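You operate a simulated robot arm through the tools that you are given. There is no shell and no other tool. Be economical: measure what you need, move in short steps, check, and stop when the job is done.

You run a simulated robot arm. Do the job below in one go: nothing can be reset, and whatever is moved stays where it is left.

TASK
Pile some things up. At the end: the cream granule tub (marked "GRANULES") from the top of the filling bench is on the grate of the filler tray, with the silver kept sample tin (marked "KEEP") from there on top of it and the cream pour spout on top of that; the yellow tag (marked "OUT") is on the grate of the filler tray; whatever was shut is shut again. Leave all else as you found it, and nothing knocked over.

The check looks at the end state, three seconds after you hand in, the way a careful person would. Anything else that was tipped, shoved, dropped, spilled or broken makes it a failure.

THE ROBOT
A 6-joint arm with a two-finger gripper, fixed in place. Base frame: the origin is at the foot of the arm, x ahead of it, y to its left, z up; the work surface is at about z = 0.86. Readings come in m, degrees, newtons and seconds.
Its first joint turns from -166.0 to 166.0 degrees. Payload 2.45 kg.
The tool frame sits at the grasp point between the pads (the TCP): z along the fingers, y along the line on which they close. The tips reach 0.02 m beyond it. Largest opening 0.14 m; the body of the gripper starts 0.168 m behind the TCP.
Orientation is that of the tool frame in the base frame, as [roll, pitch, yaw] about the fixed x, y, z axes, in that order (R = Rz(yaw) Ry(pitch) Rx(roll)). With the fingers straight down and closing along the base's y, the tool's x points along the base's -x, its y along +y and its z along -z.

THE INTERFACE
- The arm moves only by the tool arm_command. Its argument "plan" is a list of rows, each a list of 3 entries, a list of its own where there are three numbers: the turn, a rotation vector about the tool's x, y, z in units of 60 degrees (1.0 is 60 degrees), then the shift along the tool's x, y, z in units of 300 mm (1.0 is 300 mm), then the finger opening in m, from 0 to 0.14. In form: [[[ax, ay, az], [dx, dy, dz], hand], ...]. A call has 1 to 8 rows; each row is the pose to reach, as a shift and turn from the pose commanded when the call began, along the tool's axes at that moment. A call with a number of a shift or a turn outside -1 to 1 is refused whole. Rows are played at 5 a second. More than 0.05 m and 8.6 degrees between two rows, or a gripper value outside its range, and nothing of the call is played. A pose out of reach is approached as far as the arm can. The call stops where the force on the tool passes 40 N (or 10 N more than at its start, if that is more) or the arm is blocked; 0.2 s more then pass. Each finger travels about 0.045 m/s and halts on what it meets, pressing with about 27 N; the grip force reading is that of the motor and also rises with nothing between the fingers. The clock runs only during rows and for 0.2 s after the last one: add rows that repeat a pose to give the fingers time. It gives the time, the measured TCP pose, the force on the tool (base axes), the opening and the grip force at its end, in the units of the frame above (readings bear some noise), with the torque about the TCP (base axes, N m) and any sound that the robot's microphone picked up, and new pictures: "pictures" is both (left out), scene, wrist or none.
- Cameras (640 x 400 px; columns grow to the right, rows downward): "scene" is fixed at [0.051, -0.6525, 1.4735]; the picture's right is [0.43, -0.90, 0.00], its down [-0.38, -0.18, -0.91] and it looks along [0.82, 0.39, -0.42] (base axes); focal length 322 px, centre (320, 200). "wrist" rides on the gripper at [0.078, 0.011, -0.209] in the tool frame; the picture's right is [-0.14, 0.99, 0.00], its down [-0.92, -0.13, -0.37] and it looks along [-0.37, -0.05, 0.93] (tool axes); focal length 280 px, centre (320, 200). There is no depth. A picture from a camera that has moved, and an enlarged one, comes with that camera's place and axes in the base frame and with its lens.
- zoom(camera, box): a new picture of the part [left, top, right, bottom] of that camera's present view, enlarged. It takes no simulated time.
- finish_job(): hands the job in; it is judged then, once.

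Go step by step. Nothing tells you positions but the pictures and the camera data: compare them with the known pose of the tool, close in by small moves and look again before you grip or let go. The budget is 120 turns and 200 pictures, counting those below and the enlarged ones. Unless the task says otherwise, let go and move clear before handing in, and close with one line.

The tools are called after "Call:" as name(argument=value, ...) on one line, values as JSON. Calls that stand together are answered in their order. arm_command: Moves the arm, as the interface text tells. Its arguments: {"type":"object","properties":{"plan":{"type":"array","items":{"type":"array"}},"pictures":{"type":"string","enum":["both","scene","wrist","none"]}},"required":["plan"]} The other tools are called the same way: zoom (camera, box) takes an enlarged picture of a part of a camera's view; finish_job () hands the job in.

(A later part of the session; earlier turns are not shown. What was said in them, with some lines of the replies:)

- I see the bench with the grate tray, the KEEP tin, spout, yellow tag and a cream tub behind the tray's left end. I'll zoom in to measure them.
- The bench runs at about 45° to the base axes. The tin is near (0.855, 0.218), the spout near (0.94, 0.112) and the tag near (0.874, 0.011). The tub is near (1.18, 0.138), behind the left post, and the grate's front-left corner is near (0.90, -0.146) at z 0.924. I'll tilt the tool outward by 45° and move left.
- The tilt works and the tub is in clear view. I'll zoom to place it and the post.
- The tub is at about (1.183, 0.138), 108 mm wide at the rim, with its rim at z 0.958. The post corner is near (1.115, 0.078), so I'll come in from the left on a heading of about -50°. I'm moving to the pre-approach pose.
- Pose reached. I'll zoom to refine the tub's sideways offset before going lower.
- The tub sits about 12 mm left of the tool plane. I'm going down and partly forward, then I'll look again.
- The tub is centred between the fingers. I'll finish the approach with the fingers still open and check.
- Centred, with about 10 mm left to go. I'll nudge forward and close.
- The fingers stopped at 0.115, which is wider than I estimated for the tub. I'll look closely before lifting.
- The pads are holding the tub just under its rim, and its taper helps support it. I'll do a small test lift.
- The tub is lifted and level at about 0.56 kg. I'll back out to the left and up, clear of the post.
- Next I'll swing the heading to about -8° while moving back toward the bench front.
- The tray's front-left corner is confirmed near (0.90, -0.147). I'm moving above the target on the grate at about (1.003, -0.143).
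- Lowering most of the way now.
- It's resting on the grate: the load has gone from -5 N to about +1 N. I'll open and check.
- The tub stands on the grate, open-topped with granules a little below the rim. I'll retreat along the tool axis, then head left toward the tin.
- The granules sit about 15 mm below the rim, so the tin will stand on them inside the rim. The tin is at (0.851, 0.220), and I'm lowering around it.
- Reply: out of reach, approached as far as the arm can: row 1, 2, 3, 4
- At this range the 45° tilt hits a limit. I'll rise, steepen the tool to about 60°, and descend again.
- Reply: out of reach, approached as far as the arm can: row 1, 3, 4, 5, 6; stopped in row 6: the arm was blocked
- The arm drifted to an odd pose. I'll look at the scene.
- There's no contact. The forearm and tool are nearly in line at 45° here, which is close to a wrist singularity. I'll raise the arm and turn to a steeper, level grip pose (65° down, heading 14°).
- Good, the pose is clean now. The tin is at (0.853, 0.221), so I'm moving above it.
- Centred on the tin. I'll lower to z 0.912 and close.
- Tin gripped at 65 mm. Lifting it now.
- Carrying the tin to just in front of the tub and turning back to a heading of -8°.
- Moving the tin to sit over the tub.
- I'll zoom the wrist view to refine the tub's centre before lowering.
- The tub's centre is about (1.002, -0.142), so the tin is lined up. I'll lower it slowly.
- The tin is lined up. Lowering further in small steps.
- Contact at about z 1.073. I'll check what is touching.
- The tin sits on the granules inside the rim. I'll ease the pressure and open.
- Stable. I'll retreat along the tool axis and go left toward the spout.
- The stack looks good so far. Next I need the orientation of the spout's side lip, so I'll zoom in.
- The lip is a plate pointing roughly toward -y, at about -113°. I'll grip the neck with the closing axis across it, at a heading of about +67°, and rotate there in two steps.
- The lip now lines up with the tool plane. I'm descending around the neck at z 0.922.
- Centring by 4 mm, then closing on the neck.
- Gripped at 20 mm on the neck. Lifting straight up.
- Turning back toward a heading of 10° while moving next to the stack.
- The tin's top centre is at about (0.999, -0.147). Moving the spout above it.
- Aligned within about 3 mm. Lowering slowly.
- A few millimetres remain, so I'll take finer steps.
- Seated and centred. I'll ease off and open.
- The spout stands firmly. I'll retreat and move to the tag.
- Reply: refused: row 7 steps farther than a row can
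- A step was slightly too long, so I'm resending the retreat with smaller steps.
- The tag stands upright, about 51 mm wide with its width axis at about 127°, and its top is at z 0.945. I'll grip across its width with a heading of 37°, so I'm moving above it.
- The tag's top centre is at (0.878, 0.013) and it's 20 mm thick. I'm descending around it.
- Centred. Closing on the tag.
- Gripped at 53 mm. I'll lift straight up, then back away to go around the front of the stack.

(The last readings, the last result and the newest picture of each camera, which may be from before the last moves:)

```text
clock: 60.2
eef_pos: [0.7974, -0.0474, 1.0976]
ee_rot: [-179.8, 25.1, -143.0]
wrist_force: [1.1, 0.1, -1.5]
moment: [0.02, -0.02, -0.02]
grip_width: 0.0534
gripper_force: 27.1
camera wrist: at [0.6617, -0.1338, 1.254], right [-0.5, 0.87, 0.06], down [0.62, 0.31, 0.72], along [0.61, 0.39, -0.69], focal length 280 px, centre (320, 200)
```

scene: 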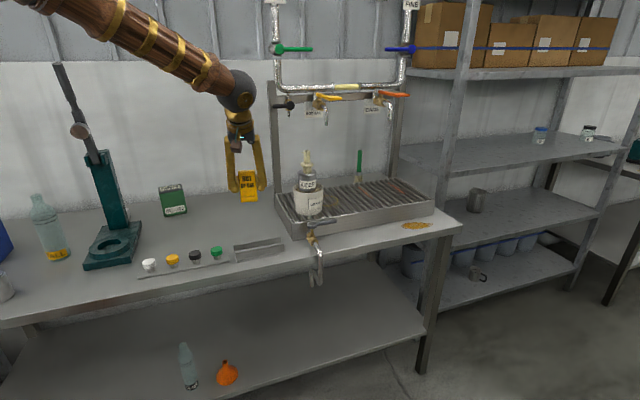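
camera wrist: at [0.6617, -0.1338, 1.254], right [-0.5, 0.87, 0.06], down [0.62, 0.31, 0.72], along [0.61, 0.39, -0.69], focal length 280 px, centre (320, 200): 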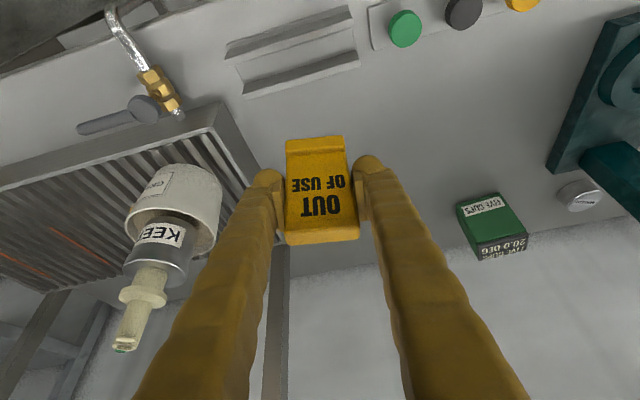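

Sliding along the front of the tray, past the stack.

Call:
arm_command(plan=[[[0, 0, 0], [0, -0.08, 0], 0.035], [[0, 0, 0], [0, -0.2, 0], 0.035], [[0, 0, 0], [0, -0.335, 0], 0.035], [[0, 0, 0], [0, -0.47, 0], 0.035], [[0, 0, 0], [0, -0.605, 0], 0.035], [[0, 0, 0], [0, -0.74, 0], 0.035], [[0, 0, 0], [0, -0.88, 0], 0.035], [[0, 0, 0], [0, -1.0, 0], 0.035]])

```text
clock: 62.0
eef_pos: [0.9773, -0.29, 1.0962]
ee_rot: [-179.9, 25.2, -143.0]
wrist_force: [-0.8, -0.4, -0.2]
moment: [-0.01, 0.0, -0.02]
grip_width: 0.0529
gripper_force: 26.7
camera wrist: at [0.8433, -0.3763, 1.2516], right [-0.5, 0.87, 0.06], down [0.62, 0.31, 0.72], along [0.61, 0.39, -0.69], focal length 280 px, centre (320, 200)
```

scene: 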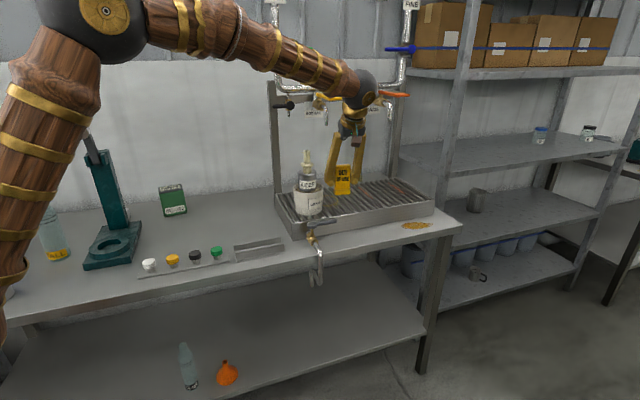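
wrist: 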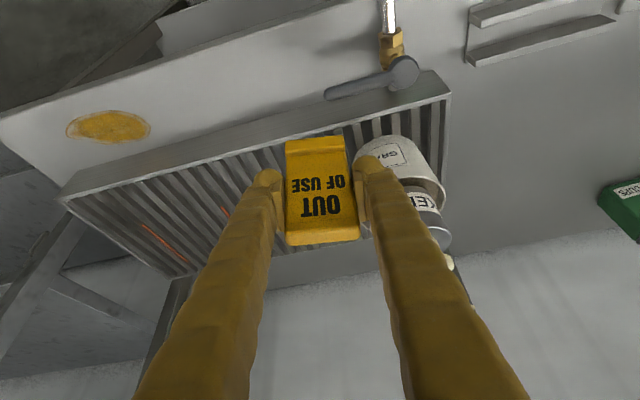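

Moving over the grate to the right of the stack and partway down.

Call:
arm_command(plan=[[[0, 0, 0], [-0.06, -0.107, 0.03], 0.035], [[0, 0, 0], [-0.14, -0.107, 0.09], 0.035], [[0, 0, 0], [-0.22, -0.107, 0.18], 0.035], [[0, 0, 0], [-0.26, -0.107, 0.27], 0.035], [[0, 0, 0], [-0.24, -0.107, 0.36], 0.035], [[0, 0, 0], [-0.217, -0.107, 0.417], 0.035], [[0, 0, 0], [-0.217, -0.107, 0.417], 0.035]])

Call:
zoom(camera="scene", box=[280, 130, 400, 250])

```text
clock: 63.6
eef_pos: [1.0842, -0.2456, 1.0103]
ee_rot: [-179.9, 25.1, -143.0]
wrist_force: [-0.5, 0.0, -1.7]
moment: [-0.02, 0.04, 0.01]
grip_width: 0.0528
gripper_force: 26.9
camera wrist: at [0.9507, -0.3338, 1.1658], right [-0.5, 0.87, 0.06], down [0.62, 0.31, 0.72], along [0.61, 0.39, -0.69], focal length 280 px, centre (320, 200)
```

scene: 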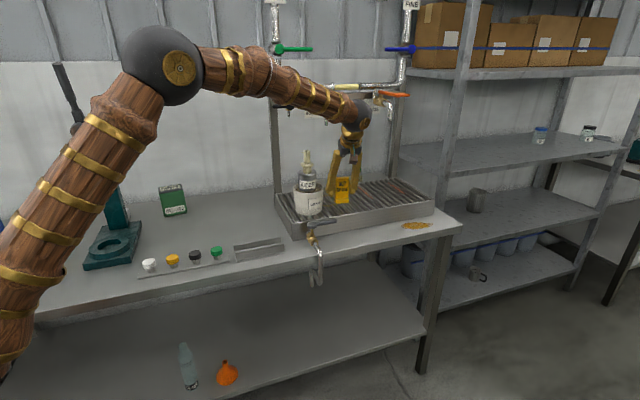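
wrist: 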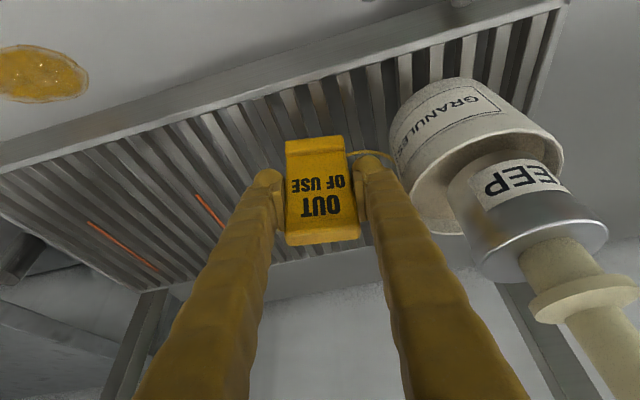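

```text
3.33 times, centred on (340, 190) of scene
camera zoom: at [0.051, -0.6525, 1.4735], right [0.43, -0.9, 0.0], down [-0.38, -0.18, -0.91], along [0.82, 0.39, -0.42], focal length 1074 px, centre (253, 233)
```

zoom: 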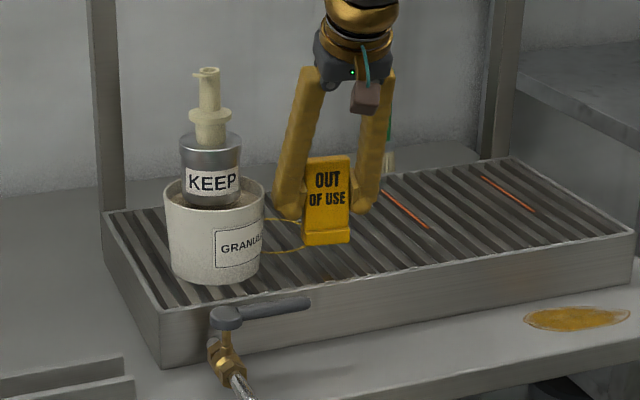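

Well placed. Lowering gently onto the bars.

Call:
arm_command(plan=[[[0, 0, 0], [0.014, 0, 0.03], 0.035], [[0, 0, 0], [0.026, 0, 0.056], 0.035], [[0, 0, 0], [0.031, 0, 0.066], 0.035], [[0, 0, 0], [0.031, 0, 0.066], 0.035]], pictures="none")

```text
clock: 64.6
eef_pos: [1.0848, -0.2476, 0.9876]
ee_rot: [-179.9, 25.1, -143.1]
wrist_force: [0.5, 0.2, -1.1]
moment: [-0.03, -0.01, 0.0]
grip_width: 0.0529
gripper_force: 27.5
```

Call:
arm_command(plan=[[[0, 0, 0], [0.0028, 0, 0.006], 0.035], [[0, 0, 0], [0.0049, 0, 0.0106], 0.035], [[0, 0, 0], [0.0049, 0, 0.0106], 0.035]], pictures="none")

Call:
zoom(camera="scene", box=[310, 160, 370, 220])

```text
clock: 65.4
eef_pos: [1.0866, -0.2484, 0.9848]
ee_rot: [-179.9, 25.1, -143.1]
wrist_force: [-0.9, 0.2, 1.0]
moment: [0.11, 0.05, -0.02]
grip_width: 0.0525
gripper_force: 27.2
```

```text
6.67 times, centred on (340, 190) of scene
camera zoom: at [0.051, -0.6525, 1.4735], right [0.43, -0.9, 0.0], down [-0.38, -0.18, -0.91], along [0.82, 0.39, -0.42], focal length 2148 px, centre (187, 267)
```

zoom: 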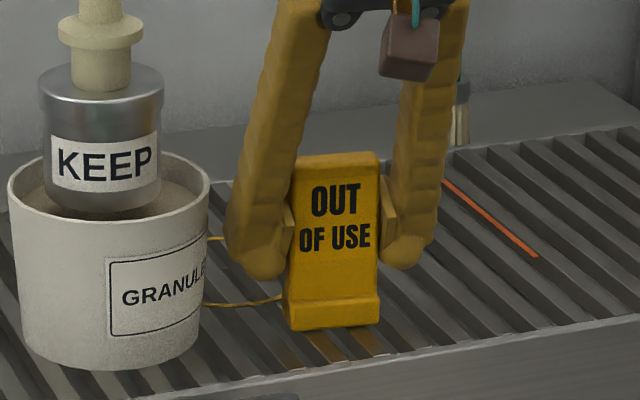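

Contact is just starting, so one more millimetre.

Call:
arm_command(plan=[[[0, 0, 0], [0.0014, 0, 0.003], 0.035], [[0, 0, 0], [0.0018, 0, 0.004], 0.035], [[0, 0, 0], [0.0018, 0, 0.004], 0.035]], pictures="none")

```text
clock: 66.2
eef_pos: [1.0874, -0.2489, 0.985]
ee_rot: [-179.8, 25.3, -143.0]
wrist_force: [7.6, 1.3, 20.4]
moment: [0.4, 0.08, -0.16]
grip_width: 0.0528
gripper_force: 27.5
```

Firm contact. I'll ease off 1 mm and open to 80 mm.

Call:
arm_command(plan=[[[0, 0, 0], [-0.0016, 0, -0.0034], 0.035], [[0, 0, 0], [-0.0016, 0, -0.0034], 0.056], [[0, 0, 0], [-0.0016, 0, -0.0034], 0.066], [[0, 0, 0], [-0.0016, 0, -0.0034], 0.078], [[0, 0, 0], [-0.0016, 0, -0.0034], 0.078]])

Call:
zoom(camera="scene", box=[310, 160, 370, 220])

```text
clock: 67.4
eef_pos: [1.0868, -0.2478, 0.9851]
ee_rot: [-180.0, 25.1, -143.1]
wrist_force: [-0.2, 0.5, -0.2]
moment: [-0.01, 0.0, 0.01]
grip_width: 0.0777
gripper_force: 0.0
camera wrist: at [0.9516, -0.3345, 1.1402], right [-0.5, 0.87, 0.06], down [0.62, 0.31, 0.72], along [0.61, 0.39, -0.69], focal length 280 px, centre (320, 200)
```

scene: 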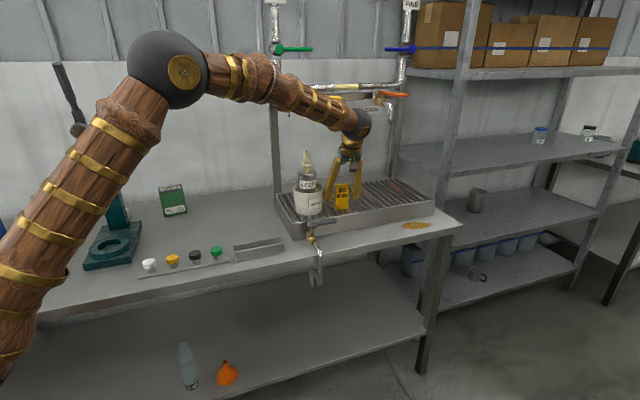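
wrist: 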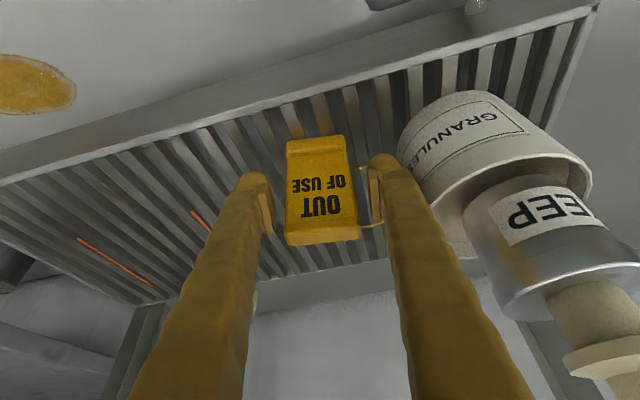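

```text
6.67 times, centred on (340, 190) of scene
camera zoom: at [0.051, -0.6525, 1.4735], right [0.43, -0.9, 0.0], down [-0.38, -0.18, -0.91], along [0.82, 0.39, -0.42], focal length 2148 px, centre (187, 267)
```

zoom: 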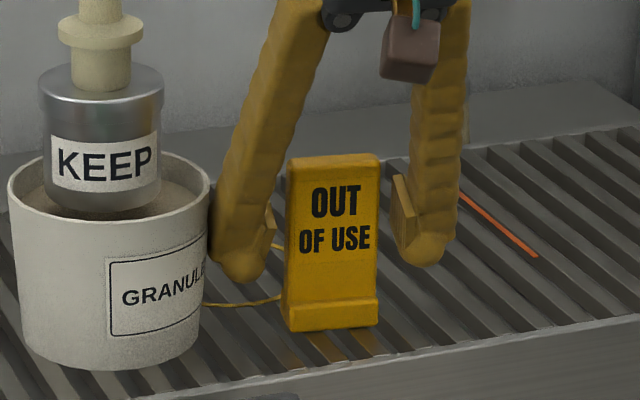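

The tag stands on the bars. Retreating along the tool axis and then back.

Call:
arm_command(plan=[[[0, 0, 0], [0, 0, -0.07], 0.078], [[0, 0, 0], [0, 0, -0.18], 0.078], [[0, 0, 0], [0, 0, -0.3], 0.078], [[0, 0, 0], [0, 0, -0.42], 0.078], [[0, 0, 0], [0.06, 0, -0.52], 0.078], [[0, 0, 0], [0.17, 0, -0.57], 0.078], [[0, 0, 0], [0.28, 0, -0.62], 0.078], [[0, 0, 0], [0.39, 0, -0.67], 0.078]])

Call:
zoom(camera="scene", box=[260, 130, 440, 260])

```text
clock: 69.2
eef_pos: [0.9339, -0.3614, 1.1137]
ee_rot: [179.9, 25.0, -143.2]
wrist_force: [0.3, 0.7, 0.2]
moment: [-0.01, 0.01, 0.02]
grip_width: 0.0782
gripper_force: 0.0
camera wrist: at [0.7998, -0.4487, 1.2693], right [-0.49, 0.87, 0.06], down [0.62, 0.31, 0.72], along [0.61, 0.39, -0.69], focal length 280 px, centre (320, 200)
```

scene: 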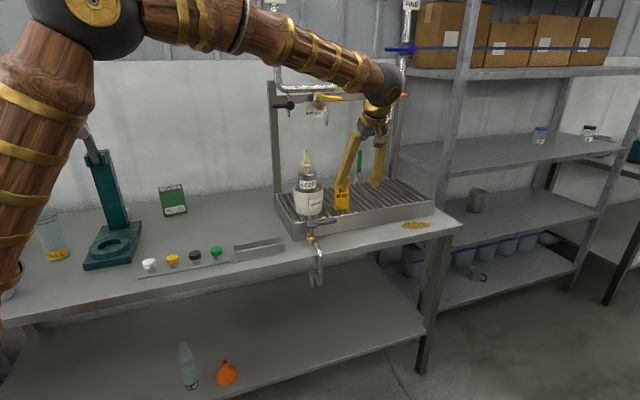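
wrist: 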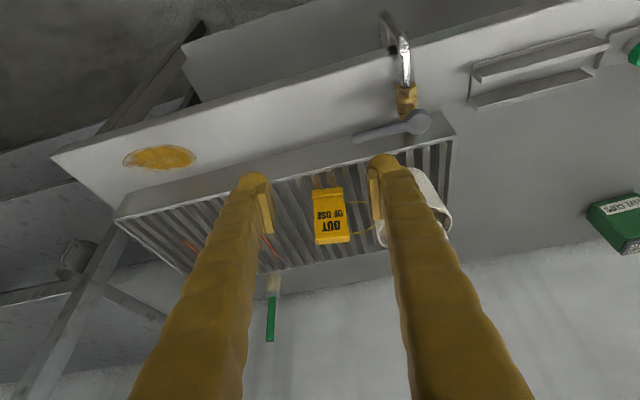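

```text
3.08 times, centred on (350, 195) of scene
camera zoom: at [0.051, -0.6525, 1.4735], right [0.43, -0.9, 0.0], down [-0.38, -0.18, -0.91], along [0.82, 0.39, -0.42], focal length 992 px, centre (228, 215)
```

zoom: 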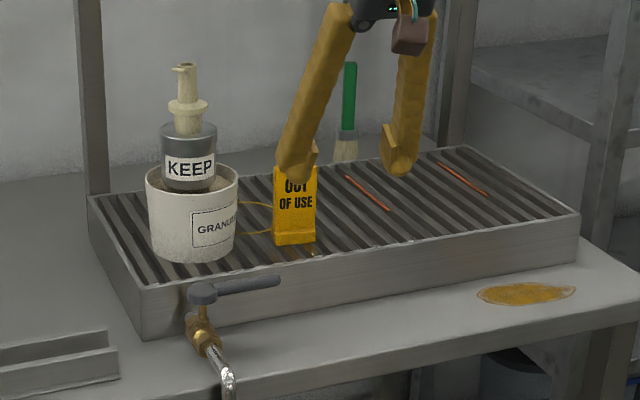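

The tub, tin and spout are stacked on the grate, the tag stands beside them, and everything else looks undisturbed. The arm is clear, and nothing shut was opened. Handing in.

Call:
finish_job()

```text
The job is handed in.
```

I've handed in the job: the granule tub, KEEP tin and pour spout are stacked in that order on the filler-tray grate, with the OUT tag standing on the grate beside them. Nothing shut was opened, and nothing else was moved as far as the pictures show.
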